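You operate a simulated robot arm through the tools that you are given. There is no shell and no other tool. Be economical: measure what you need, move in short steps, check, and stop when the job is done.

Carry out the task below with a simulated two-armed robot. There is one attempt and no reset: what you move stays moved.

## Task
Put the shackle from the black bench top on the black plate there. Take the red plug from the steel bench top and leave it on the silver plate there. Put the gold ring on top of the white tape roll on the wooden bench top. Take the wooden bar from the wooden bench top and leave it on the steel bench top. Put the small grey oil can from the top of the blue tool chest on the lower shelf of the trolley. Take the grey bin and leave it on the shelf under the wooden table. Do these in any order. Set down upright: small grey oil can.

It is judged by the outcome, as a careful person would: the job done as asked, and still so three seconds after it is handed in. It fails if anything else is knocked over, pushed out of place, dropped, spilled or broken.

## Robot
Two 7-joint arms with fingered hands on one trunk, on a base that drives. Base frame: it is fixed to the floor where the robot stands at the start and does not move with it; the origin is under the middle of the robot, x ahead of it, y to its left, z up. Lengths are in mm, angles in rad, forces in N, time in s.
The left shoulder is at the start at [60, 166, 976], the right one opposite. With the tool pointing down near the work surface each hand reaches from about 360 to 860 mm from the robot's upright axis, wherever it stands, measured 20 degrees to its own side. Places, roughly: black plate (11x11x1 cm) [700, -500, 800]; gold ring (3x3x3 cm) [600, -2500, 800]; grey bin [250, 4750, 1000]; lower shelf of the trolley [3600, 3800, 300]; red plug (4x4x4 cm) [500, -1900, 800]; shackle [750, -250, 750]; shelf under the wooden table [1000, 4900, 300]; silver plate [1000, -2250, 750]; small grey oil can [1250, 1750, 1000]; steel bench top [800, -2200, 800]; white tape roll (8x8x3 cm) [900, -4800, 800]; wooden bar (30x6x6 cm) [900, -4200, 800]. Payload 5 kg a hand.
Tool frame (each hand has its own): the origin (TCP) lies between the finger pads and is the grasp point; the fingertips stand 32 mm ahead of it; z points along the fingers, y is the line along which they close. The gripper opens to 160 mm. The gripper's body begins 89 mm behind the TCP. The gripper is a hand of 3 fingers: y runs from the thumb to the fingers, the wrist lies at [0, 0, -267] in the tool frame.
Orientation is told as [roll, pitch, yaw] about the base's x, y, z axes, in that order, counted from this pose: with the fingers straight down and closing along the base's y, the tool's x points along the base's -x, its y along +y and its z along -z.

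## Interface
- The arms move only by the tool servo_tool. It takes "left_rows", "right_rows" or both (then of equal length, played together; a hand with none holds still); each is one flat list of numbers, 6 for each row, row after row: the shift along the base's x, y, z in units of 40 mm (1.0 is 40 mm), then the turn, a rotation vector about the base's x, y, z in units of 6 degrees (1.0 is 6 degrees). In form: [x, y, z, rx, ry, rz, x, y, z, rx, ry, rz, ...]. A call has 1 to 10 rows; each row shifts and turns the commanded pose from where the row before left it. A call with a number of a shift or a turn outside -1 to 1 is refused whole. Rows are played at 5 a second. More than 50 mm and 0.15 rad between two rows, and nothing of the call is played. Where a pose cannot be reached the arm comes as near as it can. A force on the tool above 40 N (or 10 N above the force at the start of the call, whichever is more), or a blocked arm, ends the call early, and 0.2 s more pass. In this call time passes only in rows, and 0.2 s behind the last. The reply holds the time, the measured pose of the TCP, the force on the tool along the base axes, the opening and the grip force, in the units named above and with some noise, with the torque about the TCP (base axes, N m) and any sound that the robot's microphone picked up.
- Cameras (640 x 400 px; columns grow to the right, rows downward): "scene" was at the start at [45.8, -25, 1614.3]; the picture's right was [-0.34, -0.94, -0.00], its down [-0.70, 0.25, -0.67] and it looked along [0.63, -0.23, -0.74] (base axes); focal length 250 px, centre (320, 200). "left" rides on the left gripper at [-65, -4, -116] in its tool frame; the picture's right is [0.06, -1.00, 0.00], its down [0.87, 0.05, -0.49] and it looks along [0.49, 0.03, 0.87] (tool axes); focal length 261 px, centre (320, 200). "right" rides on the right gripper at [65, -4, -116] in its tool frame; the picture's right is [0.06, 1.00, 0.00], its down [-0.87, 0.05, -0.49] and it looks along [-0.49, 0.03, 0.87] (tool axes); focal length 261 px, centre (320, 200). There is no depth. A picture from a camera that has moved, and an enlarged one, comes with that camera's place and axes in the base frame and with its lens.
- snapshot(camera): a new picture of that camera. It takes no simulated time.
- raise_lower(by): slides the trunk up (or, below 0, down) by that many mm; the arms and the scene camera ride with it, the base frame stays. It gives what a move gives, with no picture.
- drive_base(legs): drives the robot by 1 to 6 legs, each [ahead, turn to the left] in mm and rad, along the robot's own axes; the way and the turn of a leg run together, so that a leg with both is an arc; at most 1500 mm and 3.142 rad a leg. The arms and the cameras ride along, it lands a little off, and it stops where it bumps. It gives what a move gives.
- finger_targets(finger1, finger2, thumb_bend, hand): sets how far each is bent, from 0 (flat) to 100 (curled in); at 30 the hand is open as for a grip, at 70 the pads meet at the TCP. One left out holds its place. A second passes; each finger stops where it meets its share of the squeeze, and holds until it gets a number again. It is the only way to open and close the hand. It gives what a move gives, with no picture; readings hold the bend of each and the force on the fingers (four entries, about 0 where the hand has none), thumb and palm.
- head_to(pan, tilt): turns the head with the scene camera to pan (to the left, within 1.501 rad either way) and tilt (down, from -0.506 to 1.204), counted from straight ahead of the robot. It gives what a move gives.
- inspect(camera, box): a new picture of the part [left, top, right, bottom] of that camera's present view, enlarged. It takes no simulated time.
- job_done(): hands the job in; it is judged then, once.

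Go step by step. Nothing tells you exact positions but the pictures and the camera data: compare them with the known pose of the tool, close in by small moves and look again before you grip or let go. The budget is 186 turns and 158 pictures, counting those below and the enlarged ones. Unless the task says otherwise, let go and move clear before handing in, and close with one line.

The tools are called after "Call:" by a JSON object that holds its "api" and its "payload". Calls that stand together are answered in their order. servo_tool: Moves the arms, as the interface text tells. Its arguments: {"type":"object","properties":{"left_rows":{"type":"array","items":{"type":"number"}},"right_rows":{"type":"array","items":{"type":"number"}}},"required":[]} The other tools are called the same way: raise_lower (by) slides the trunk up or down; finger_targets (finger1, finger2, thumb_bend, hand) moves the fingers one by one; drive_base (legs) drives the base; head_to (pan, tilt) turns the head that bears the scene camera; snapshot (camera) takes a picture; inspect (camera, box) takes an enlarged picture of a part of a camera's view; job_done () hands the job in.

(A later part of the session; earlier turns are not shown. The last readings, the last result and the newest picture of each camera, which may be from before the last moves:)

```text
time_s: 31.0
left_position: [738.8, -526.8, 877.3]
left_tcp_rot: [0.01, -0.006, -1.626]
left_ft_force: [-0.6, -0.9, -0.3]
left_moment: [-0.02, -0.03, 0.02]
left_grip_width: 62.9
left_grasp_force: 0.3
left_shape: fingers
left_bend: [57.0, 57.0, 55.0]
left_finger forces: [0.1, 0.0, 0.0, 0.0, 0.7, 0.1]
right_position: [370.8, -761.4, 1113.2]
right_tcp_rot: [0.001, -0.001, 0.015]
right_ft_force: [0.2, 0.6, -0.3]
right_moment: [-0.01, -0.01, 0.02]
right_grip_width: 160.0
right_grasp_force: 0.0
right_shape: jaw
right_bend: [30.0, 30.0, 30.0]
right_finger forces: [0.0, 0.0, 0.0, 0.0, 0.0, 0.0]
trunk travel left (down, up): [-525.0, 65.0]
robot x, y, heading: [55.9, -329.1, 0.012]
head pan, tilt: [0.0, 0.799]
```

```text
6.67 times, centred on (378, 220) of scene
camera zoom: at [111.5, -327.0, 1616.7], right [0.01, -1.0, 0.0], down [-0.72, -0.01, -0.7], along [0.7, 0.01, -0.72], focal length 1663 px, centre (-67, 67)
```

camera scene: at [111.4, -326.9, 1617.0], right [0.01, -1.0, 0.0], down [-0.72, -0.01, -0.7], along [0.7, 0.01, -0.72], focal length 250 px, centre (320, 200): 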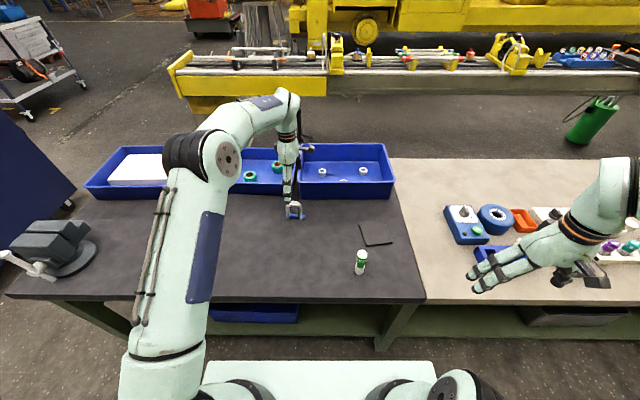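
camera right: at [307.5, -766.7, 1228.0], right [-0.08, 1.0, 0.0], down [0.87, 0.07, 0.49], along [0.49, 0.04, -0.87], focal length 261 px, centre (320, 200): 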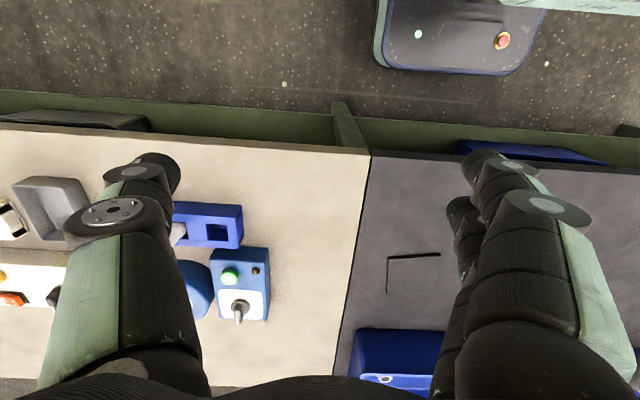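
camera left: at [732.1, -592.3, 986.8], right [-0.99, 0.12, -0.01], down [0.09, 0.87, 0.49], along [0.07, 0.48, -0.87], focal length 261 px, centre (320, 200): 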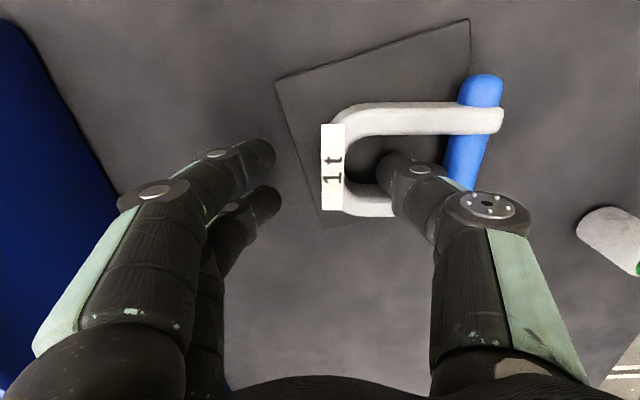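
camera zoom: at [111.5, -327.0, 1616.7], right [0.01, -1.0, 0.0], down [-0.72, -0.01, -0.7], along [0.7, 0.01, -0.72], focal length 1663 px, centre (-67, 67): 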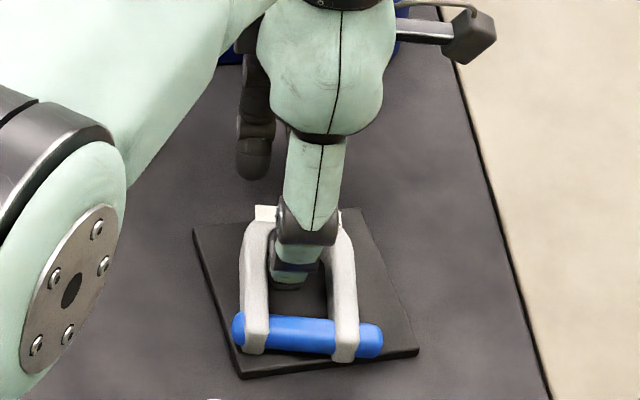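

Comparing both views, the bench is higher than I assumed, about 812. The shackle lies wholly on the plate, with the pin about 20 mm inside the near edge. I'll draw the hand straight up and check.

Call:
{"api": "servo_tool", "payload": {"left_rows": [0, 0, 0.6, 0, 0, 0, 0, 0, 0.8, 0, 0, 0, 0, 0, 0.8, 0, 0, 0, 0, 0, 0.8, 0, 0, 0, 0, 0, 0.8, 0, 0, 0, 0, 0, 0.8, 0, 0, 0]}}

Call:
{"api": "servo_tool", "payload": {"left_rows": [-0.3, 0.7, 0, 0, 0, 1, -0.3, 0.7, 0, 0, 0, 1, -0.3, 0.7, 0, 0, 0, 1, -0.3, 0.7, 0, 0, 0, 1, -0.3, 0.7, 0, 0, 0, 1, -0.3, 0.7, 0, 0, 0, 1, -0.3, 0.7, 0, 0, 0, 1, -0.3, 0.7, 0, 0, 0, 1, -0.3, 0.7, 0, 0, 0, 1, -0.3, 0.7, 0, 0, 0, 1]}}

Call:
{"api": "inspect", "payload": {"camera": "scene", "box": [310, 190, 438, 270]}}

```text
time_s: 32.4
left_position: [713.7, -538.0, 1060.1]
left_tcp_rot: [0.012, -0.009, -1.63]
left_ft_force: [-0.2, 0.5, 0.3]
left_moment: [0.01, -0.03, -0.02]
left_grip_width: 62.8
left_grasp_force: 0.1
left_shape: fingers
left_bend: [57.0, 57.0, 55.0]
left_finger forces: [0.1, 0.0, 0.1, 0.0, 0.1, 0.0]
left hand out of reach, approached as far as the arm can: row 4, 5, 6
right_position: [371.4, -759.8, 1111.9]
right_tcp_rot: [-0.001, -0.001, 0.015]
right_ft_force: [0.1, -0.1, -0.3]
right_moment: [0.01, 0.0, 0.03]
right_grip_width: 160.0
right_grasp_force: 0.0
right_shape: jaw
right_bend: [30.0, 30.0, 30.0]
right_finger forces: [0.0, 0.0, 0.0, 0.1, 0.1, 0.0]
trunk travel left (down, up): [-525.0, 65.0]
robot x, y, heading: [59.7, -326.8, 0.012]
head pan, tilt: [0.0, 0.799]
```

```text
time_s: 34.6
left_position: [781.2, -364.9, 1122.4]
left_tcp_rot: [0.011, -0.003, -0.577]
left_ft_force: [0.2, -0.1, -0.7]
left_moment: [-0.02, 0.01, 0.01]
left_grip_width: 63.0
left_grasp_force: 0.0
left_shape: fingers
left_bend: [57.0, 57.0, 55.0]
left_finger forces: [0.0, 0.0, 0.1, 0.1, 0.0, 0.1]
left hand out of reach, approached as far as the arm can: row 1, 2, 3, 4, 5, 6, 7, 8, 9, 10
right_position: [371.8, -761.1, 1113.2]
right_tcp_rot: [-0.001, 0.0, 0.016]
right_ft_force: [-0.4, 0.9, -0.4]
right_moment: [0.02, -0.02, 0.0]
right_grip_width: 160.0
right_grasp_force: 0.1
right_shape: jaw
right_bend: [30.0, 30.0, 30.0]
right_finger forces: [0.0, 0.1, 0.2, 0.2, 0.0, 0.1]
trunk travel left (down, up): [-525.0, 65.0]
robot x, y, heading: [60.0, -329.5, 0.016]
head pan, tilt: [0.0, 0.799]
```

```text
5.00 times, centred on (374, 230) of scene
camera zoom: at [111.6, -326.2, 1617.0], right [0.01, -1.0, 0.0], down [-0.72, -0.01, -0.7], along [0.7, 0.01, -0.72], focal length 1247 px, centre (50, 50)
```

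zoom: 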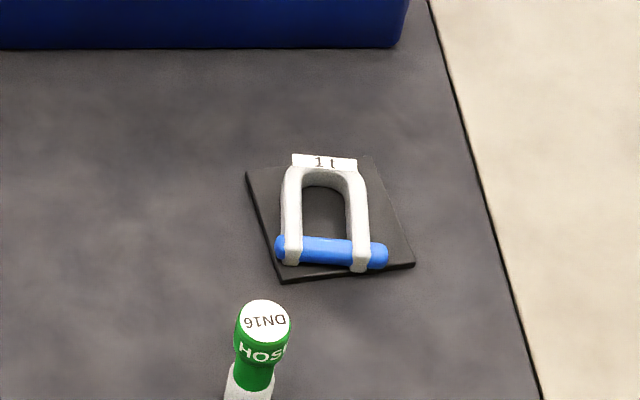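

The shackle sits fully on the black plate. The left arm reported being out of reach, so I'll bring it back to a comfortable pose near the body.

Call:
{"api": "servo_tool", "payload": {"left_rows": [-0.3, 0, -0.2, 0, 0, 1, -0.3, 0, -0.2, 0, 0, 1, -0.3, 0, -0.2, 0, 0, 1, 0, 0, -0.2, 0, 0, 1, 0, 0, 0, 0, 0, 1]}}

Call:
{"api": "finger_targets", "payload": {"hand": "left", "finger1": 30, "finger2": 30, "thumb_bend": 30}}

Call:
{"api": "snapshot", "payload": {"camera": "scene"}}

```text
time_s: 35.8
left_position: [780.4, -379.7, 1103.6]
left_tcp_rot: [0.011, -0.004, -0.055]
left_ft_force: [0.8, 0.6, 0.7]
left_moment: [-0.01, -0.03, -0.02]
left_grip_width: 62.7
left_grasp_force: 0.0
left_shape: fingers
left_bend: [57.0, 57.0, 55.0]
left_finger forces: [0.0, 0.0, 0.0, 0.1, 0.0, 0.0]
left hand out of reach, approached as far as the arm can: row 1, 2, 3
right_position: [370.8, -759.8, 1110.8]
right_tcp_rot: [0.0, -0.002, 0.016]
right_ft_force: [-0.2, -0.1, 0.0]
right_moment: [0.02, -0.01, -0.01]
right_grip_width: 160.0
right_grasp_force: 0.0
right_shape: jaw
right_bend: [30.0, 30.0, 30.0]
right_finger forces: [0.0, 0.0, 0.1, 0.0, 0.0, 0.1]
trunk travel left (down, up): [-525.0, 65.0]
robot x, y, heading: [62.7, -330.8, 0.013]
head pan, tilt: [0.0, 0.799]
```

```text
time_s: 36.8
left_position: [781.1, -380.0, 1104.1]
left_tcp_rot: [0.01, -0.004, -0.056]
left_ft_force: [0.3, 0.4, -0.6]
left_moment: [-0.01, 0.03, 0.01]
left_grip_width: 167.4
left_grasp_force: 0.2
left_shape: fingers
left_bend: [30.0, 30.0, 30.0]
left_finger forces: [0.0, 0.1, 0.1, 0.0, 0.0, 0.1]
right_position: [371.8, -759.9, 1112.0]
right_tcp_rot: [0.0, 0.0, 0.016]
right_ft_force: [0.8, 0.2, 0.5]
right_moment: [-0.04, -0.01, 0.0]
right_grip_width: 160.1
right_grasp_force: 0.0
right_shape: jaw
right_bend: [30.0, 30.0, 30.0]
right_finger forces: [0.0, 0.0, 0.0, 0.1, 0.0, 0.1]
trunk travel left (down, up): [-525.0, 65.0]
robot x, y, heading: [58.6, -326.9, 0.012]
head pan, tilt: [0.0, 0.799]
```

```text
126 pictures are left
camera scene: at [111.5, -326.9, 1617.0], right [0.01, -1.0, 0.0], down [-0.72, -0.01, -0.7], along [0.7, 0.01, -0.72], focal length 250 px, centre (320, 200)
```

scene: 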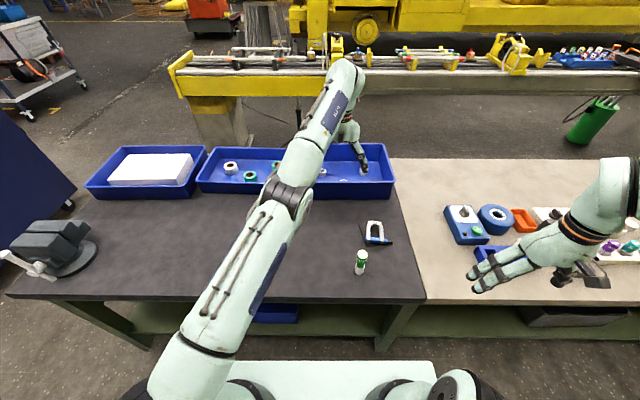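

The arm is stretched out but following commands again. I'll draw the left hand back toward the body and to the left.

Call:
{"api": "servo_tool", "payload": {"left_rows": [-0.7, 0.2, 0, 0, 0, 0.3, -0.7, 0.2, 0, 0, 0, 0.2, -0.7, 0.2, 0, 0, 0, 0, -0.7, 0.2, 0, 0, 0, 0, -0.7, 0.2, 0, 0, 0, 0, -0.7, 0.2, 0, 0, 0, 0, -0.7, 0.2, 0, 0, 0, 0]}}

Call:
{"api": "snapshot", "payload": {"camera": "scene"}}

```text
time_s: 38.4
left_position: [756.0, -392.2, 1152.9]
left_tcp_rot: [0.012, -0.006, -0.005]
left_ft_force: [0.4, 1.6, -0.4]
left_moment: [0.0, 0.02, -0.01]
left_grip_width: 167.4
left_grasp_force: 0.0
left_shape: fingers
left_bend: [30.0, 30.0, 30.0]
left_finger forces: [0.1, 0.0, 0.0, 0.0, 0.1, 0.1]
left hand out of reach, approached as far as the arm can: row 1, 2, 3, 4, 5, 6, 7
right_position: [371.6, -760.4, 1112.4]
right_tcp_rot: [-0.001, 0.001, 0.015]
right_ft_force: [-0.2, 0.3, 0.1]
right_moment: [-0.01, 0.01, -0.01]
right_grip_width: 159.8
right_grasp_force: 0.1
right_shape: jaw
right_bend: [30.0, 30.0, 30.0]
right_finger forces: [0.0, 0.0, 0.1, 0.1, 0.1, 0.0]
trunk travel left (down, up): [-525.0, 65.0]
robot x, y, heading: [59.5, -327.3, 0.017]
head pan, tilt: [0.0, 0.799]
```

```text
125 pictures are left
camera scene: at [111.5, -326.9, 1617.0], right [0.01, -1.0, 0.0], down [-0.72, -0.01, -0.7], along [0.7, 0.01, -0.72], focal length 250 px, centre (320, 200)
```

scene: 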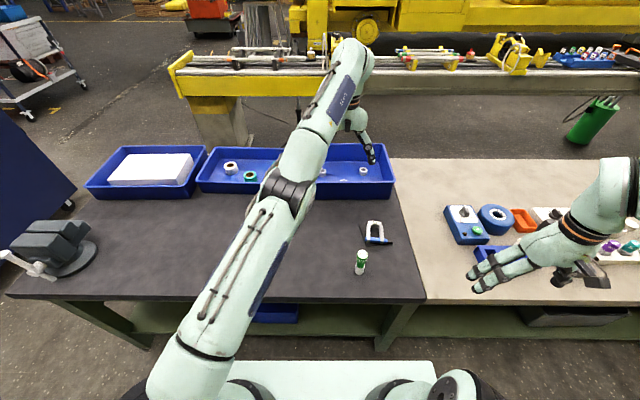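

The arm is near straight and won't fold from here. I'll lower the hand and bring it left toward its own side, where it worked before.

Call:
{"api": "servo_tool", "payload": {"left_rows": [0, 0.5, -0.7, 0, 0, 0, 0, 0.5, -0.7, 0, 0, 0, 0, 0.5, -0.6, 0, 0, 0, 0, 0.5, 0, 0, 0, 0, 0, 0.5, 0, 0, 0, 0, 0, 0.5, 0, 0, 0, 0]}}

Call:
{"api": "snapshot", "payload": {"camera": "scene"}}

```text
time_s: 39.8
left_position: [814.3, -293.4, 1094.5]
left_tcp_rot: [0.012, -0.003, -0.004]
left_ft_force: [0.1, -0.4, 0.0]
left_moment: [-0.02, 0.02, 0.0]
left_grip_width: 167.6
left_grasp_force: 0.0
left_shape: fingers
left_bend: [30.0, 30.0, 30.0]
left_finger forces: [0.0, 0.0, 0.0, 0.0, 0.0, 0.0]
left hand out of reach, approached as far as the arm can: row 1, 2, 3, 4, 5, 6
right_position: [371.0, -760.0, 1113.7]
right_tcp_rot: [0.0, 0.001, 0.016]
right_ft_force: [0.8, 1.1, -0.2]
right_moment: [0.0, 0.01, -0.03]
right_grip_width: 160.1
right_grasp_force: 0.1
right_shape: jaw
right_bend: [30.0, 30.0, 30.0]
right_finger forces: [0.0, 0.0, 0.1, 0.0, 0.0, 0.0]
trunk travel left (down, up): [-525.0, 65.0]
robot x, y, heading: [61.3, -329.1, 0.015]
head pan, tilt: [0.0, 0.799]
```

```text
124 pictures are left
camera scene: at [111.5, -326.4, 1617.0], right [0.01, -1.0, 0.0], down [-0.72, -0.01, -0.7], along [0.7, 0.01, -0.72], focal length 250 px, centre (320, 200)
```

scene: 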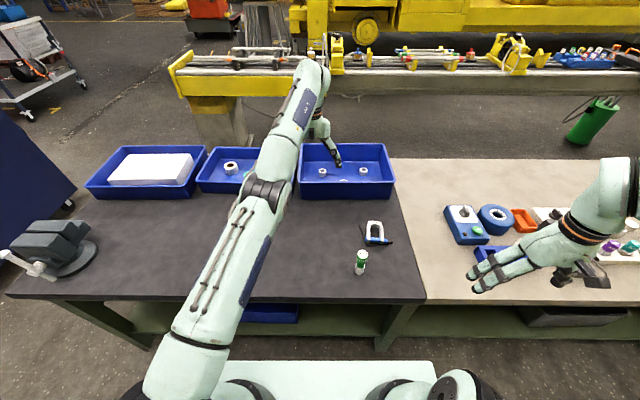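

The elbow has locked straight, with the wrist about 805 mm from the shoulder, so straight pulls can't bend it. I'll tilt the hand to make the elbow flex.

Call:
{"api": "servo_tool", "payload": {"left_rows": [0, 0, 0, 0, 1, 0, 0, 0, 0, 0, 1, 0, 0, 0, 0, 0, 1, 0, 0, 0, 0, 0, 1, 0, 0, 0, 0, 0, 1, 0]}}

```text
time_s: 41.0
left_position: [733.2, -355.1, 1060.8]
left_tcp_rot: [-0.005, 0.294, -0.007]
left_ft_force: [-0.1, -0.5, -0.4]
left_moment: [0.06, 0.01, -0.01]
left_grip_width: 167.7
left_grasp_force: 0.0
left_shape: fingers
left_bend: [30.0, 30.0, 30.0]
left_finger forces: [0.1, 0.0, 0.1, 0.0, 0.0, 0.0]
left hand out of reach, approached as far as the arm can: row 1, 2, 3, 4, 5
right_position: [371.0, -760.5, 1112.0]
right_tcp_rot: [0.0, 0.002, 0.016]
right_ft_force: [0.3, 0.1, -0.5]
right_moment: [0.06, 0.06, 0.0]
right_grip_width: 160.1
right_grasp_force: 0.0
right_shape: jaw
right_bend: [30.0, 30.0, 30.0]
right_finger forces: [0.0, 0.0, 0.1, 0.1, 0.0, 0.1]
trunk travel left (down, up): [-525.0, 65.0]
robot x, y, heading: [58.5, -328.0, 0.013]
head pan, tilt: [0.0, 0.799]
```

It is beginning to give. I'll hold the command for a few rows so the arm can settle.

Call:
{"api": "servo_tool", "payload": {"left_rows": [0, 0, 0, 0, 0.5, 0, 0, 0, 0, 0, 0.5, 0, 0, 0, 0, 0, 0, 0, 0, 0, 0, 0, 0, 0, 0, 0, 0, 0, 0, 0]}}

Call:
{"api": "snapshot", "payload": {"camera": "scene"}}

```text
time_s: 42.2
left_position: [731.7, -353.8, 1061.2]
left_tcp_rot: [-0.004, 0.293, -0.007]
left_ft_force: [0.1, -0.1, 0.6]
left_moment: [-0.04, -0.04, 0.02]
left_grip_width: 168.0
left_grasp_force: 0.0
left_shape: fingers
left_bend: [30.0, 30.0, 30.0]
left_finger forces: [0.0, 0.0, 0.0, 0.0, 0.0, 0.0]
left hand out of reach, approached as far as the arm can: row 1, 2
right_position: [371.4, -760.5, 1114.5]
right_tcp_rot: [0.001, 0.001, 0.016]
right_ft_force: [0.2, -0.2, 0.1]
right_moment: [0.01, 0.02, -0.02]
right_grip_width: 159.5
right_grasp_force: 0.2
right_shape: jaw
right_bend: [30.0, 30.0, 30.0]
right_finger forces: [0.0, 0.0, 0.1, 0.0, 0.1, 0.0]
trunk travel left (down, up): [-525.0, 65.0]
robot x, y, heading: [58.2, -334.6, 0.013]
head pan, tilt: [0.0, 0.799]
```

```text
123 pictures are left
camera scene: at [111.6, -326.9, 1617.0], right [0.01, -1.0, 0.0], down [-0.72, -0.01, -0.7], along [0.7, 0.01, -0.72], focal length 250 px, centre (320, 200)
```

scene: 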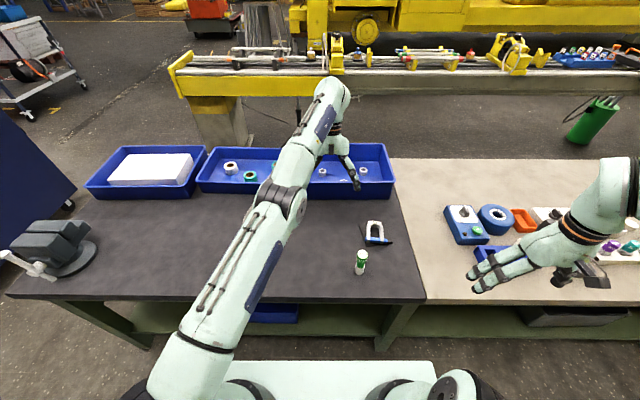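

The arm holds there. I'll try tilting the other way, with the fingers swinging forward so the wrist comes back.

Call:
{"api": "servo_tool", "payload": {"left_rows": [0, 0, 0, 0, -1, 0, 0, 0, 0, 0, -1, 0, 0, 0, 0, 0, -1, 0, 0, 0, 0, 0, -1, 0, 0, 0, 0, 0, -1, 0, 0, 0, 0, 0, -1, 0, 0, 0, 0, 0, -1, 0, 0, 0, 0, 0, -1, 0]}}

Call:
{"api": "snapshot", "payload": {"camera": "scene"}}

```text
time_s: 44.0
left_position: [904.8, -430.0, 1115.6]
left_tcp_rot: [0.002, -0.543, -0.01]
left_ft_force: [-0.7, 0.1, 0.3]
left_moment: [0.01, -0.01, -0.01]
left_grip_width: 167.9
left_grasp_force: 0.0
left_shape: fingers
left_bend: [30.0, 30.0, 30.0]
left_finger forces: [0.1, 0.0, 0.0, 0.0, 0.0, 0.1]
left hand out of reach, approached as far as the arm can: row 1, 2, 3, 4, 5, 6, 7, 8
right_position: [372.0, -760.5, 1111.9]
right_tcp_rot: [0.0, 0.001, 0.017]
right_ft_force: [0.7, -0.6, -0.6]
right_moment: [0.02, -0.01, -0.01]
right_grip_width: 159.9
right_grasp_force: 0.1
right_shape: jaw
right_bend: [30.0, 30.0, 30.0]
right_finger forces: [0.0, 0.0, 0.0, 0.1, 0.0, 0.0]
trunk travel left (down, up): [-525.0, 65.0]
robot x, y, heading: [56.4, -331.0, 0.015]
head pan, tilt: [0.0, 0.799]
```

```text
122 pictures are left
camera scene: at [111.6, -327.3, 1617.0], right [0.01, -1.0, 0.0], down [-0.72, -0.01, -0.7], along [0.7, 0.01, -0.72], focal length 250 px, centre (320, 200)
```

scene: 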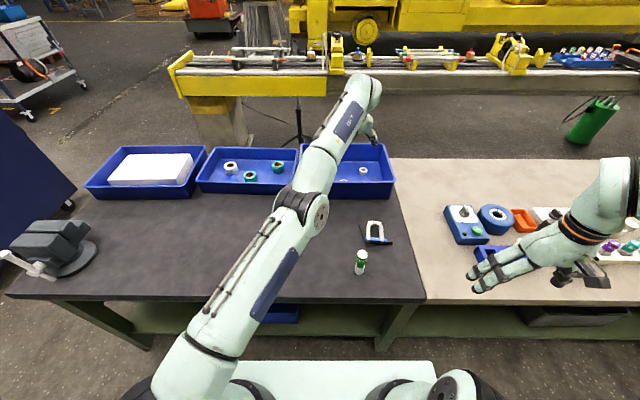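

The wrist still sits on a sphere about 795 mm from the shoulder. I'll pull exactly along the line from wrist to shoulder for several rows.

Call:
{"api": "servo_tool", "payload": {"left_rows": [-0.8, 0.33, -0.46, 0, 0, 0, -0.8, 0.33, -0.46, 0, 0, 0, -0.8, 0.33, -0.46, 0, 0, 0, -0.8, 0.33, -0.46, 0, 0, 0, -0.8, 0.33, -0.46, 0, 0, 0]}}

```text
time_s: 45.4
left_position: [798.4, -395.6, 1098.2]
left_tcp_rot: [-0.093, -0.69, 0.036]
left_ft_force: [-0.2, 0.6, -0.7]
left_moment: [0.03, -0.03, 0.0]
left_grip_width: 168.1
left_grasp_force: 0.0
left_shape: fingers
left_bend: [30.0, 30.0, 30.0]
left_finger forces: [0.1, 0.0, 0.1, 0.0, 0.1, 0.0]
left hand out of reach, approached as far as the arm can: row 1
right_position: [373.4, -759.9, 1113.4]
right_tcp_rot: [0.0, -0.001, 0.017]
right_ft_force: [0.6, -0.4, 0.4]
right_moment: [0.02, 0.03, -0.02]
right_grip_width: 160.0
right_grasp_force: 0.1
right_shape: jaw
right_bend: [30.0, 30.0, 30.0]
right_finger forces: [0.1, 0.0, 0.1, 0.0, 0.0, 0.0]
trunk travel left (down, up): [-525.0, 65.0]
robot x, y, heading: [59.7, -327.0, 0.012]
head pan, tilt: [0.0, 0.799]
stopped in row 5 (left hand): the arm was blocked; the commanded pose is now the measured one
```

The elbow now bends again. Before going further I'll see what blocked the arm.

Call:
{"api": "snapshot", "payload": {"camera": "scene"}}

```text
121 pictures are left
camera scene: at [112.4, -327.3, 1617.1], right [0.01, -1.0, 0.0], down [-0.72, -0.01, -0.7], along [0.7, 0.01, -0.72], focal length 250 px, centre (320, 200)
```

scene: 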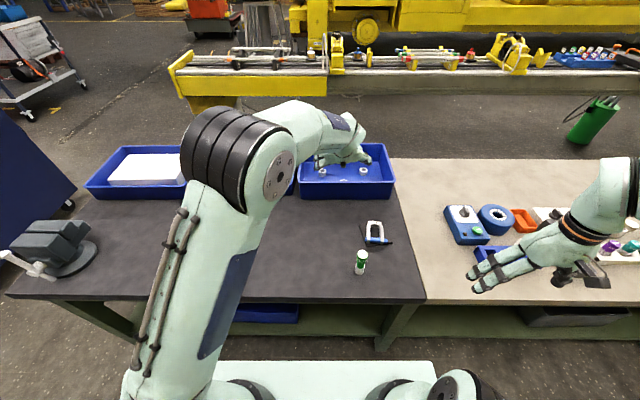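

The arm is folded again. I'll bring the hand upright and back to its starting place relative to the body.

Call:
{"api": "servo_tool", "payload": {"left_rows": [-0.6, 0.25, -0.15, 0.11, 0.83, -0.04, -0.6, 0.25, -0.15, 0.11, 0.83, -0.04, -0.6, 0.25, -0.15, 0.11, 0.83, -0.04, -0.6, 0.25, -0.15, 0.11, 0.83, -0.04, -0.6, 0.25, -0.15, 0.11, 0.83, -0.04, -0.6, 0.25, -0.15, 0.11, 0.83, -0.04, -0.6, 0.25, -0.15, 0.11, 0.83, -0.04, -0.6, 0.25, -0.15, 0.11, 0.83, -0.04]}}

Call:
{"api": "snapshot", "payload": {"camera": "scene"}}

```text
time_s: 47.2
left_position: [604.5, -315.5, 1049.1]
left_tcp_rot: [0.006, 0.01, -0.033]
left_ft_force: [-0.6, -1.0, 0.8]
left_moment: [0.0, 0.0, 0.02]
left_grip_width: 168.0
left_grasp_force: 0.0
left_shape: fingers
left_bend: [30.0, 30.0, 30.0]
left_finger forces: [0.0, 0.0, 0.0, 0.0, 0.0, 0.0]
right_position: [372.1, -759.7, 1113.9]
right_tcp_rot: [-0.001, 0.001, 0.016]
right_ft_force: [-0.4, -0.6, -0.4]
right_moment: [0.02, 0.02, 0.0]
right_grip_width: 160.0
right_grasp_force: 0.0
right_shape: jaw
right_bend: [30.0, 30.0, 30.0]
right_finger forces: [0.0, 0.1, 0.0, 0.1, 0.0, 0.0]
trunk travel left (down, up): [-525.0, 65.0]
robot x, y, heading: [57.8, -328.0, 0.013]
head pan, tilt: [0.0, 0.799]
```

```text
120 pictures are left
camera scene: at [111.4, -326.7, 1617.0], right [0.01, -1.0, 0.0], down [-0.72, -0.01, -0.7], along [0.7, 0.01, -0.72], focal length 250 px, centre (320, 200)
```

scene: 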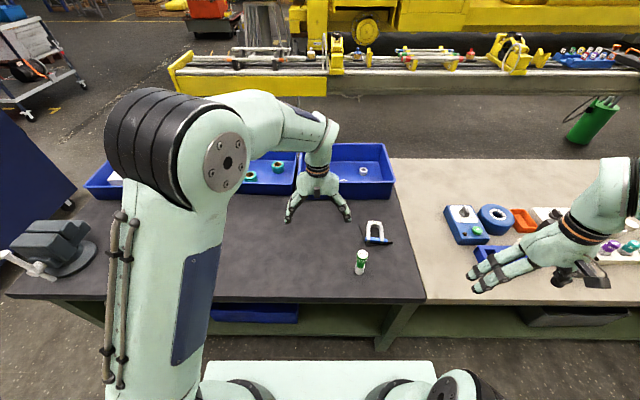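

Before driving along the benches to the right I'll look that way for obstacles.

Call:
{"api": "head_to", "payload": {"pan": -1.3, "tilt": 0.45}}

Call:
{"api": "snapshot", "payload": {"camera": "scene"}}

```text
time_s: 48.7
left_position: [605.7, -316.4, 1049.3]
left_tcp_rot: [0.006, 0.006, -0.032]
left_ft_force: [0.2, 0.1, -0.4]
left_moment: [0.03, 0.0, 0.06]
left_grip_width: 168.2
left_grasp_force: 0.1
left_shape: fingers
left_bend: [30.0, 30.0, 30.0]
left_finger forces: [0.1, 0.0, 0.0, 0.0, 0.0, 0.0]
right_position: [370.5, -760.7, 1113.5]
right_tcp_rot: [-0.001, 0.001, 0.016]
right_ft_force: [-0.2, 0.6, 0.3]
right_moment: [-0.02, 0.02, 0.01]
right_grip_width: 159.9
right_grasp_force: 0.1
right_shape: jaw
right_bend: [30.0, 30.0, 30.0]
right_finger forces: [0.1, 0.0, 0.0, 0.0, 0.1, 0.0]
trunk travel left (down, up): [-525.0, 65.0]
robot x, y, heading: [61.5, -330.7, 0.013]
head pan, tilt: [-1.3, 0.45]
```

```text
119 pictures are left
camera scene: at [56.6, -416.2, 1647.4], right [-0.96, -0.28, 0.0], down [-0.12, 0.42, -0.9], along [0.25, -0.86, -0.44], focal length 250 px, centre (320, 200)
```

scene: 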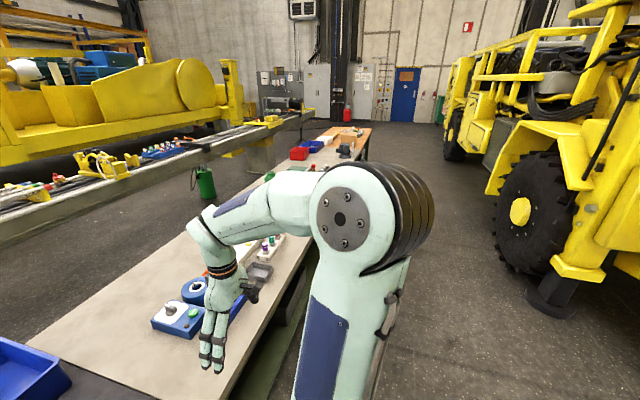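

The aisle is clear. I'll drive along the benches to y ≈ -2030 and turn to face them.

Call:
{"api": "drive_base", "payload": {"legs": [[0, -1.584], [1500, 0], [200, 0], [0, 1.571]]}}

Call:
{"api": "head_to", "payload": {"pan": -0.1, "tilt": 0.7}}

Call:
{"api": "snapshot", "payload": {"camera": "scene"}}

```text
time_s: 65.2
left_position: [581.3, -2025.5, 1049.4]
left_tcp_rot: [0.004, 0.009, -0.064]
left_ft_force: [0.6, -0.2, -0.1]
left_moment: [-0.02, 0.0, 0.03]
left_grip_width: 167.8
left_grasp_force: 0.1
left_shape: fingers
left_bend: [30.0, 30.0, 30.0]
left_finger forces: [0.0, 0.0, 0.1, 0.0, 0.0, 0.1]
right_position: [332.9, -2461.9, 1112.5]
right_tcp_rot: [-0.001, 0.001, -0.017]
right_ft_force: [0.8, -0.9, -0.8]
right_moment: [-0.04, 0.04, -0.01]
right_grip_width: 159.9
right_grasp_force: 0.0
right_shape: jaw
right_bend: [30.0, 30.0, 30.0]
right_finger forces: [0.1, 0.0, 0.0, 0.0, 0.0, 0.0]
trunk travel left (down, up): [-525.0, 65.0]
robot x, y, heading: [31.7, -2023.2, -0.014]
head pan, tilt: [-1.3, 0.45]
```

```text
time_s: 66.6
left_position: [581.1, -2026.0, 1049.6]
left_tcp_rot: [0.004, 0.008, -0.064]
left_ft_force: [-0.4, -0.1, -0.6]
left_moment: [-0.01, 0.02, 0.0]
left_grip_width: 167.8
left_grasp_force: 0.0
left_shape: fingers
left_bend: [30.0, 30.0, 30.0]
left_finger forces: [0.0, 0.1, 0.0, 0.0, 0.0, 0.0]
right_position: [332.7, -2461.9, 1113.2]
right_tcp_rot: [0.0, 0.001, -0.018]
right_ft_force: [-0.7, 0.4, 0.5]
right_moment: [0.03, 0.01, -0.01]
right_grip_width: 159.8
right_grasp_force: 0.0
right_shape: jaw
right_bend: [30.0, 30.0, 30.0]
right_finger forces: [0.0, 0.0, 0.0, 0.0, 0.0, 0.0]
trunk travel left (down, up): [-525.0, 65.0]
robot x, y, heading: [32.7, -2022.2, -0.016]
head pan, tilt: [-0.099, 0.7]
```

```text
118 pictures are left
camera scene: at [90.3, -2029.0, 1625.2], right [-0.12, -0.99, 0.0], down [-0.64, 0.08, -0.77], along [0.76, -0.09, -0.64], focal length 250 px, centre (320, 200)
```

scene: 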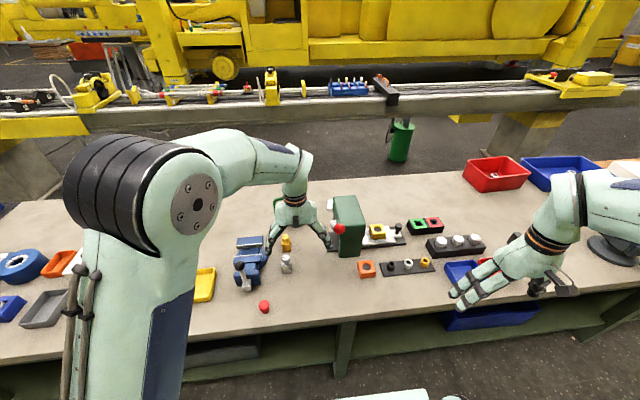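

I see a small red plug near the front edge and several other parts on the steel bench. I'll enlarge to find the silver plate and the gold ring.

Call:
{"api": "inspect", "payload": {"camera": "scene", "box": [220, 190, 380, 320]}}

Call:
{"api": "inspect", "payload": {"camera": "scene", "box": [320, 190, 520, 315]}}

```text
3.08 times, centred on (300, 255) of scene
camera zoom: at [90.3, -2029.0, 1625.2], right [-0.12, -0.99, 0.0], down [-0.64, 0.08, -0.77], along [0.76, -0.09, -0.64], focal length 768 px, centre (382, 31)
```

zoom: 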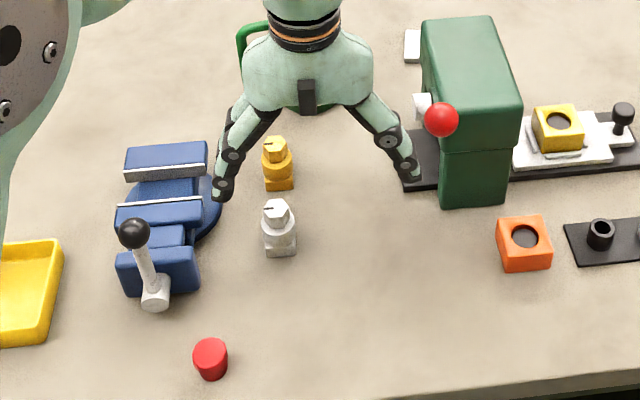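

```text
3.20 times, centred on (420, 252) of scene
camera zoom: at [90.3, -2029.0, 1625.2], right [-0.12, -0.99, 0.0], down [-0.64, 0.08, -0.77], along [0.76, -0.09, -0.64], focal length 798 px, centre (0, 32)
```

zoom: 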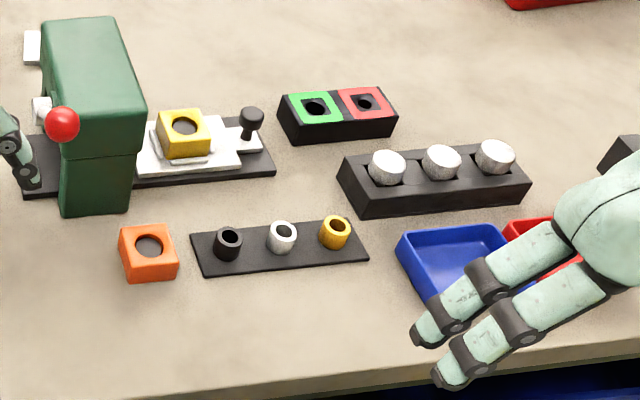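

The red plug is at about (511, -1894) and the gold ring at about (616, -2494), on a little black stand. The silver plate seems to be hidden behind the green press near (1000, -2200). I'll first bring the left hand above the plug.

Call:
{"api": "servo_tool", "payload": {"left_rows": [-0.35, 0.66, -0.2, 0, 0, 0.6, -0.35, 0.66, -0.3, 0, 0, 0, -0.35, 0.66, -0.4, 0, 0, 0, -0.35, 0.66, -0.4, 0, 0, 0, -0.35, 0.66, -0.5, 0, 0, 0]}}

Call:
{"api": "finger_targets", "payload": {"hand": "left", "finger1": 48, "finger2": 48, "thumb_bend": 48}}

Call:
{"api": "snapshot", "payload": {"camera": "left"}}

Call:
{"api": "snapshot", "payload": {"camera": "scene"}}

```text
time_s: 67.8
left_position: [510.5, -1891.2, 976.5]
left_tcp_rot: [0.002, 0.008, -0.001]
left_ft_force: [0.0, 0.3, -0.2]
left_moment: [0.01, 0.0, 0.04]
left_grip_width: 167.4
left_grasp_force: 0.1
left_shape: fingers
left_bend: [30.0, 30.0, 30.0]
left_finger forces: [0.0, 0.0, 0.1, 0.1, 0.0, 0.0]
right_position: [332.9, -2461.8, 1113.5]
right_tcp_rot: [0.002, -0.001, -0.016]
right_ft_force: [-0.2, 0.5, 1.0]
right_moment: [-0.04, 0.0, -0.02]
right_grip_width: 160.0
right_grasp_force: 0.0
right_shape: jaw
right_bend: [30.0, 30.0, 30.0]
right_finger forces: [0.0, 0.0, 0.0, 0.0, 0.2, 0.1]
trunk travel left (down, up): [-525.0, 65.0]
robot x, y, heading: [34.4, -2018.0, -0.017]
head pan, tilt: [-0.099, 0.7]
```

```text
time_s: 68.8
left_position: [511.1, -1892.0, 977.2]
left_tcp_rot: [0.004, 0.009, -0.002]
left_ft_force: [-0.2, -0.1, -0.2]
left_moment: [0.0, 0.02, 0.01]
left_grip_width: 96.5
left_grasp_force: 0.0
left_shape: fingers
left_bend: [48.0, 48.0, 48.0]
left_finger forces: [0.0, 0.0, 0.0, 0.0, 0.1, 0.0]
right_position: [333.4, -2460.7, 1112.1]
right_tcp_rot: [0.0, 0.001, -0.015]
right_ft_force: [-0.2, 0.2, 0.4]
right_moment: [-0.03, -0.01, 0.02]
right_grip_width: 159.9
right_grasp_force: 0.0
right_shape: jaw
right_bend: [30.0, 30.0, 30.0]
right_finger forces: [0.0, 0.0, 0.0, 0.1, 0.1, 0.0]
trunk travel left (down, up): [-525.0, 65.0]
robot x, y, heading: [29.0, -2021.6, -0.016]
head pan, tilt: [-0.099, 0.7]
```

```text
115 pictures are left
camera left: at [577.6, -1898.3, 1093.5], right [-0.06, -1.0, 0.0], down [-0.87, 0.05, 0.5], along [-0.5, 0.04, -0.87], focal length 261 px, centre (320, 200)
```

left: 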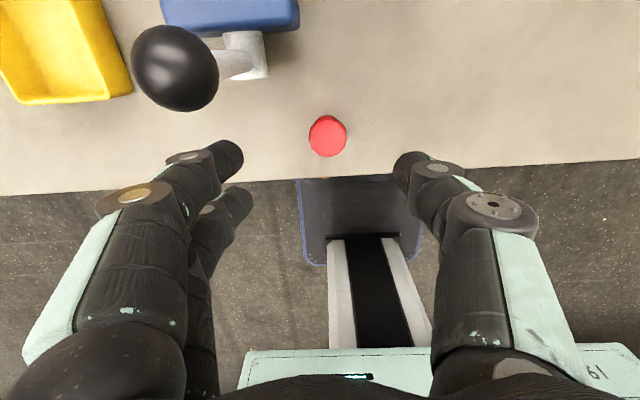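

```text
114 pictures are left
camera scene: at [90.3, -2029.0, 1625.2], right [-0.12, -0.99, 0.0], down [-0.64, 0.08, -0.76], along [0.76, -0.09, -0.64], focal length 250 px, centre (320, 200)
```

scene: 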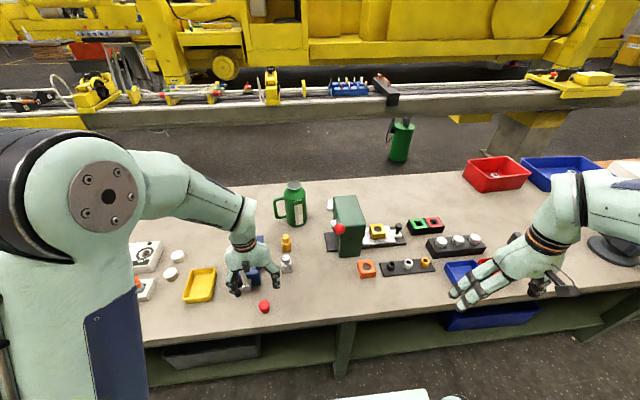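

The plug is about 6 mm nearer me and 7 mm to the right of the tool axis. I'll correct that and come down.

Call:
{"api": "servo_tool", "payload": {"left_rows": [-0.13, -0.18, -0.7, 0, 0, 0, 0, 0, -0.7, 0, 0, 0, 0, 0, -0.7, 0, 0, 0]}}

Call:
{"api": "snapshot", "payload": {"camera": "left"}}

```text
time_s: 69.6
left_position: [505.6, -1899.7, 893.4]
left_tcp_rot: [0.006, 0.009, -0.002]
left_ft_force: [0.0, 0.8, 0.7]
left_moment: [0.0, 0.03, -0.05]
left_grip_width: 96.1
left_grasp_force: 0.1
left_shape: fingers
left_bend: [48.0, 48.0, 48.0]
left_finger forces: [0.1, 0.1, 0.0, 0.0, 0.1, 0.0]
right_position: [333.3, -2462.0, 1113.4]
right_tcp_rot: [0.001, -0.001, -0.017]
right_ft_force: [-0.7, -0.2, 0.3]
right_moment: [-0.03, 0.01, 0.02]
right_grip_width: 159.9
right_grasp_force: 0.0
right_shape: jaw
right_bend: [30.0, 30.0, 30.0]
right_finger forces: [0.1, 0.0, 0.0, 0.0, 0.0, 0.1]
trunk travel left (down, up): [-525.0, 65.0]
robot x, y, heading: [34.5, -2022.7, -0.017]
head pan, tilt: [-0.099, 0.7]
```

```text
113 pictures are left
camera left: at [572.5, -1906.0, 1009.8], right [-0.06, -1.0, 0.0], down [-0.86, 0.05, 0.5], along [-0.5, 0.04, -0.87], focal length 261 px, centre (320, 200)
```

left: 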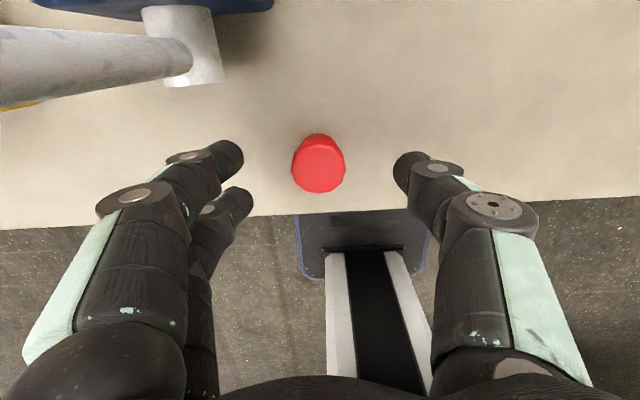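

The plug is centred between the fingers. I'll lower another 33 mm and close.

Call:
{"api": "servo_tool", "payload": {"left_rows": [0, 0, -0.4, 0, 0, 0, 0, 0, -0.4, 0, 0, 0]}}

Call:
{"api": "finger_targets", "payload": {"hand": "left", "finger1": 75, "finger2": 75, "thumb_bend": 75}}

Call:
{"api": "snapshot", "payload": {"camera": "left"}}

```text
time_s: 70.2
left_position: [505.8, -1900.4, 861.3]
left_tcp_rot: [0.005, 0.006, -0.002]
left_ft_force: [0.2, -0.2, 0.3]
left_moment: [-0.02, 0.01, 0.0]
left_grip_width: 96.1
left_grasp_force: 0.1
left_shape: fingers
left_bend: [48.0, 48.0, 48.0]
left_finger forces: [0.1, 0.0, 0.1, 0.0, 0.1, 0.1]
right_position: [332.7, -2462.9, 1112.5]
right_tcp_rot: [-0.001, 0.0, -0.017]
right_ft_force: [0.2, 0.0, -0.2]
right_moment: [0.03, 0.01, 0.01]
right_grip_width: 160.0
right_grasp_force: 0.1
right_shape: jaw
right_bend: [30.0, 30.0, 30.0]
right_finger forces: [0.0, 0.0, 0.0, 0.2, 0.0, 0.0]
trunk travel left (down, up): [-525.0, 65.0]
robot x, y, heading: [37.0, -2023.0, -0.02]
head pan, tilt: [-0.099, 0.7]
```

```text
time_s: 71.2
left_position: [506.4, -1899.7, 861.7]
left_tcp_rot: [0.006, 0.009, -0.001]
left_ft_force: [0.4, 0.5, 0.2]
left_moment: [-0.01, 0.0, 0.01]
left_grip_width: 31.8
left_grasp_force: 20.9
left_shape: fingers
left_bend: [68.0, 66.0, 67.0]
left_finger forces: [10.7, 10.7, 0.1, 0.1, 21.0, 0.0]
right_position: [332.5, -2462.3, 1112.5]
right_tcp_rot: [0.0, 0.001, -0.016]
right_ft_force: [-0.7, -0.5, -0.3]
right_moment: [0.01, 0.0, -0.02]
right_grip_width: 160.1
right_grasp_force: 0.1
right_shape: jaw
right_bend: [30.0, 30.0, 30.0]
right_finger forces: [0.0, 0.1, 0.0, 0.0, 0.0, 0.0]
trunk travel left (down, up): [-525.0, 65.0]
robot x, y, heading: [35.8, -2024.5, -0.019]
head pan, tilt: [-0.099, 0.7]
```

```text
112 pictures are left
camera left: at [572.4, -1906.2, 977.3], right [-0.06, -1.0, 0.0], down [-0.87, 0.05, 0.5], along [-0.5, 0.04, -0.87], focal length 261 px, centre (320, 200)
```

left: 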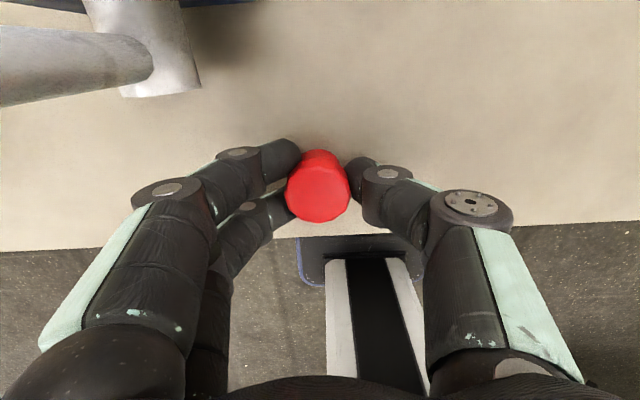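

The plug is held firmly with 21 N. I'll lift it, shift the robot right to y ≈ -2420 and look behind the press from there, which is also where I'll take the ring.

Call:
{"api": "servo_tool", "payload": {"left_rows": [0, 0, 0.7, 0, 0, 0, 0, 0, 0.8, 0, 0, 0, 0, 0, 0.8, 0, 0, 0, 0, 0, 0.8, 0, 0, 0, 0, -0.6, 0.8, 0, 0, 0, 0, -0.6, 0, 0, 0, 0, 0, -0.6, 0, 0, 0, 0]}}

Call:
{"api": "drive_base", "payload": {"legs": [[0, -1.552], [400, 0], [0, 1.571], [50, 0]]}}

Call:
{"api": "head_to", "payload": {"pan": 0.1, "tilt": 0.65}}

Call:
{"api": "snapshot", "payload": {"camera": "scene"}}

```text
time_s: 72.8
left_position: [506.4, -1972.4, 1018.0]
left_tcp_rot: [0.006, 0.009, 0.0]
left_ft_force: [0.2, -0.5, 0.2]
left_moment: [0.01, 0.0, 0.02]
left_grip_width: 31.2
left_grasp_force: 22.4
left_shape: fingers
left_bend: [68.0, 66.0, 67.0]
left_finger forces: [12.0, 11.4, 0.1, 0.1, 20.9, 0.1]
right_position: [331.9, -2463.0, 1111.8]
right_tcp_rot: [0.0, 0.0, -0.016]
right_ft_force: [-1.1, -0.6, 0.0]
right_moment: [0.04, 0.03, -0.02]
right_grip_width: 159.9
right_grasp_force: 0.1
right_shape: jaw
right_bend: [30.0, 30.0, 30.0]
right_finger forces: [0.0, 0.0, 0.0, 0.0, 0.0, 0.0]
trunk travel left (down, up): [-525.0, 65.0]
robot x, y, heading: [29.6, -2023.6, -0.015]
head pan, tilt: [-0.099, 0.7]
```

```text
time_s: 83.7
left_position: [556.0, -2366.8, 1017.0]
left_tcp_rot: [0.006, 0.01, 0.011]
left_ft_force: [0.7, 0.6, -0.9]
left_moment: [0.04, 0.05, 0.0]
left_grip_width: 31.5
left_grasp_force: 21.1
left_shape: fingers
left_bend: [68.0, 67.0, 67.0]
left_finger forces: [12.0, 9.5, 0.1, 0.0, 20.5, 0.0]
right_position: [389.7, -2858.9, 1112.4]
right_tcp_rot: [0.0, 0.001, -0.002]
right_ft_force: [1.2, -0.3, 0.6]
right_moment: [-0.06, 0.08, -0.02]
right_grip_width: 160.0
right_grasp_force: 0.0
right_shape: jaw
right_bend: [30.0, 30.0, 30.0]
right_finger forces: [0.0, 0.0, 0.0, 0.1, 0.0, 0.0]
trunk travel left (down, up): [-525.0, 65.0]
robot x, y, heading: [81.4, -2427.4, -0.01]
head pan, tilt: [-0.099, 0.7]
```

```text
time_s: 84.5
left_position: [555.6, -2366.6, 1017.7]
left_tcp_rot: [0.005, 0.009, 0.012]
left_ft_force: [0.0, -0.2, 0.6]
left_moment: [-0.01, 0.04, 0.0]
left_grip_width: 31.1
left_grasp_force: 20.6
left_shape: fingers
left_bend: [68.0, 67.0, 67.0]
left_finger forces: [11.9, 9.7, 0.0, 0.0, 20.4, 0.1]
right_position: [388.6, -2859.7, 1112.3]
right_tcp_rot: [0.0, 0.0, -0.002]
right_ft_force: [-0.4, 0.6, 0.5]
right_moment: [-0.01, 0.02, 0.04]
right_grip_width: 160.2
right_grasp_force: 0.1
right_shape: jaw
right_bend: [30.0, 30.0, 30.0]
right_finger forces: [0.0, 0.1, 0.0, 0.0, 0.1, 0.1]
trunk travel left (down, up): [-525.0, 65.0]
robot x, y, heading: [85.9, -2423.7, -0.009]
head pan, tilt: [0.099, 0.649]
```

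```text
111 pictures are left
camera scene: at [141.5, -2413.6, 1629.6], right [0.09, -1.0, 0.0], down [-0.6, -0.06, -0.8], along [0.79, 0.07, -0.6], focal length 250 px, centre (320, 200)
```

scene: 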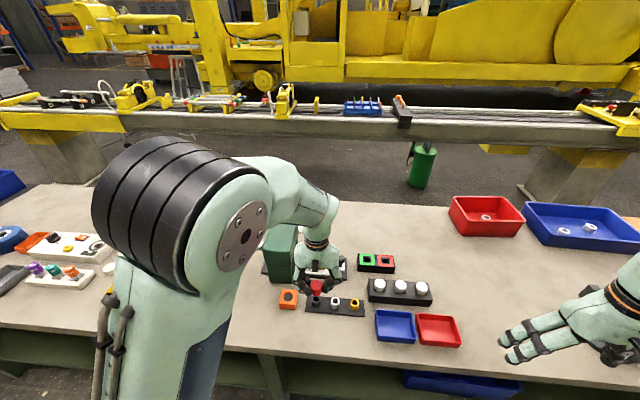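

The left hand partly hides the press. I'll enlarge around it.

Call:
{"api": "inspect", "payload": {"camera": "scene", "box": [250, 210, 410, 320]}}

Call:
{"api": "snapshot", "payload": {"camera": "left"}}

```text
3.64 times, centred on (330, 265) of scene
camera zoom: at [141.5, -2413.6, 1629.6], right [0.09, -1.0, 0.0], down [-0.6, -0.06, -0.8], along [0.79, 0.07, -0.6], focal length 907 px, centre (284, -36)
```

zoom: 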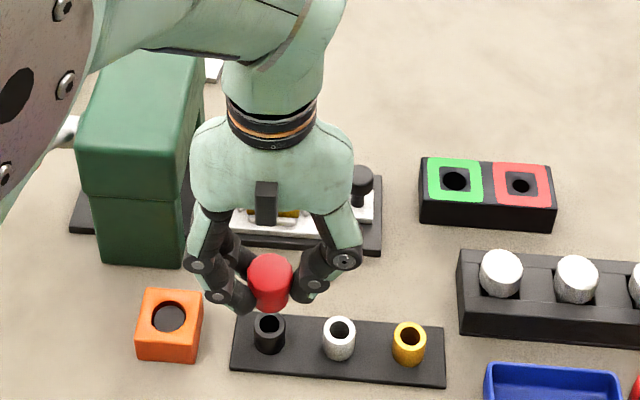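

```text
109 pictures are left
camera left: at [622.0, -2372.6, 1133.8], right [-0.05, -1.0, 0.0], down [-0.87, 0.04, 0.5], along [-0.5, 0.03, -0.87], focal length 261 px, centre (320, 200)
```

left: 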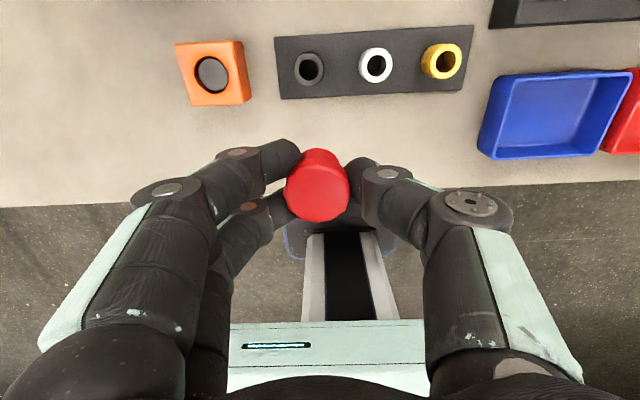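

The silver plate shows on both sides of the press at x ≈ 1000, so it lies directly behind it around y ≈ -2215. The gold ring stands at about (607, -2489) on its black stand. I'll move the left hand with the plug aside and bring the right hand over the ring, turned so the fingers avoid its neighbours.

Call:
{"api": "servo_tool", "payload": {"left_rows": [-0.19, 0.47, 0.15, 0, 0, 0, -0.19, 0.47, 0.15, 0, 0, 0, -0.19, 0.47, 0.15, 0, 0, 0, -0.19, 0.47, 0.15, 0, 0, 0, -0.19, 0.47, 0.15, 0, 0, 0, -0.19, 0.47, 0.15, 0, 0, 0, -0.19, 0.47, 0.15, 0, 0, 0, -0.19, 0.47, 0.15, 0, 0, 0, -0.19, 0.47, 0.15, 0, 0, 0, -0.19, 0.47, 0.15, 0, 0, 0], "right_rows": [0.55, 0.93, -0.25, 0, 0, 1, 0.55, 0.93, -0.25, 0, 0, 1, 0.55, 0.93, -0.25, 0, 0, 1, 0.55, 0.93, -0.25, 0, 0, 1, 0.55, 0.93, -0.25, 0, 0, 1, 0.55, 0.93, -0.25, 0, 0, 1, 0.55, 0.93, -0.25, 0, 0, 1, 0.55, 0.93, -0.25, 0, 0, 1, 0.55, 0.93, -0.25, 0, 0, 1, 0.55, 0.93, -0.25, 0, 0, 1]}}

Call:
{"api": "servo_tool", "payload": {"right_rows": [0, 0, 0, 0, 0, 1, 0, 0, 0, 0, 0, 1, 0, 0, 0, 0, 0, 1, 0, 0, 0, 0, 0, 1, 0, 0, 0, 0, 0, 1]}}

Call:
{"api": "snapshot", "payload": {"camera": "scene"}}

Call:
{"api": "snapshot", "payload": {"camera": "right"}}

```text
time_s: 86.7
left_position: [480.0, -2176.8, 1077.9]
left_tcp_rot: [0.003, 0.009, 0.013]
left_ft_force: [0.1, -0.1, -0.5]
left_moment: [-0.03, 0.03, 0.0]
left_grip_width: 31.4
left_grasp_force: 21.0
left_shape: fingers
left_bend: [68.0, 67.0, 67.0]
left_finger forces: [12.3, 9.8, 0.0, 0.1, 20.3, 0.1]
right_position: [610.4, -2486.1, 1012.6]
right_tcp_rot: [-0.001, 0.002, 1.046]
right_ft_force: [-0.6, 0.8, 0.4]
right_moment: [-0.04, 0.03, 0.01]
right_grip_width: 159.9
right_grasp_force: 0.1
right_shape: jaw
right_bend: [30.0, 30.0, 30.0]
right_finger forces: [0.0, 0.0, 0.0, 0.0, 0.1, 0.0]
trunk travel left (down, up): [-525.0, 65.0]
robot x, y, heading: [82.8, -2424.3, -0.006]
head pan, tilt: [0.099, 0.649]
```

```text
time_s: 87.8
left_position: [479.8, -2178.1, 1076.3]
left_tcp_rot: [0.006, 0.01, 0.012]
left_ft_force: [-0.1, 0.7, 0.4]
left_moment: [0.02, 0.02, -0.01]
left_grip_width: 31.3
left_grasp_force: 20.9
left_shape: fingers
left_bend: [68.0, 67.0, 67.0]
left_finger forces: [12.2, 9.9, 0.0, 0.0, 20.3, 0.0]
right_position: [607.8, -2487.4, 1011.8]
right_tcp_rot: [0.0, 0.001, 1.569]
right_ft_force: [-0.5, -0.3, -0.3]
right_moment: [-0.01, 0.01, 0.02]
right_grip_width: 160.1
right_grasp_force: 0.0
right_shape: jaw
right_bend: [30.0, 30.0, 30.0]
right_finger forces: [0.0, 0.0, 0.0, 0.0, 0.0, 0.1]
trunk travel left (down, up): [-525.0, 65.0]
robot x, y, heading: [82.4, -2426.6, -0.003]
head pan, tilt: [0.099, 0.649]
```

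```text
108 pictures are left
camera scene: at [141.4, -2413.1, 1629.6], right [0.09, -1.0, 0.0], down [-0.6, -0.06, -0.8], along [0.79, 0.08, -0.6], focal length 250 px, centre (320, 200)
```

scene: 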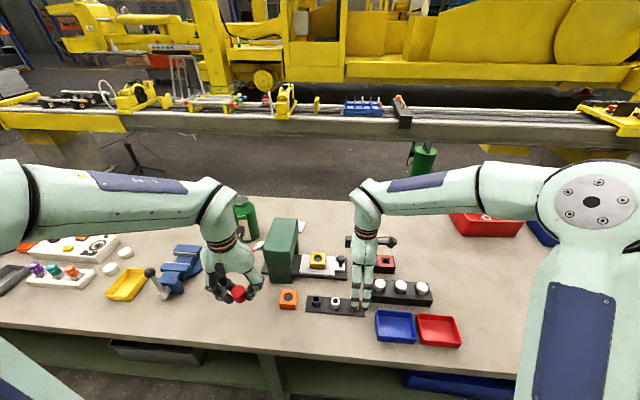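

```text
107 pictures are left
camera right: at [613.7, -2554.2, 1127.5], right [-1.0, -0.06, 0.0], down [-0.05, 0.87, 0.49], along [-0.03, 0.49, -0.87], focal length 261 px, centre (320, 200)
```

right: 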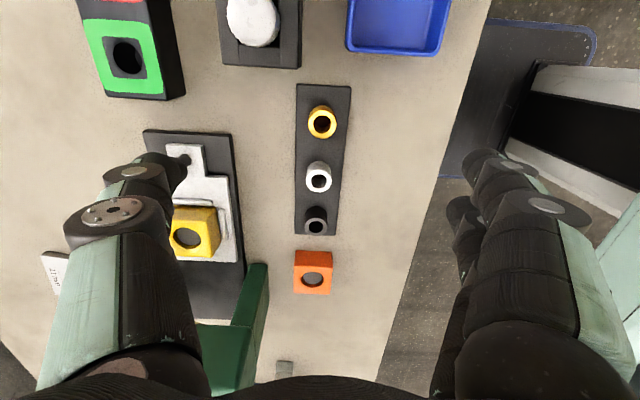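

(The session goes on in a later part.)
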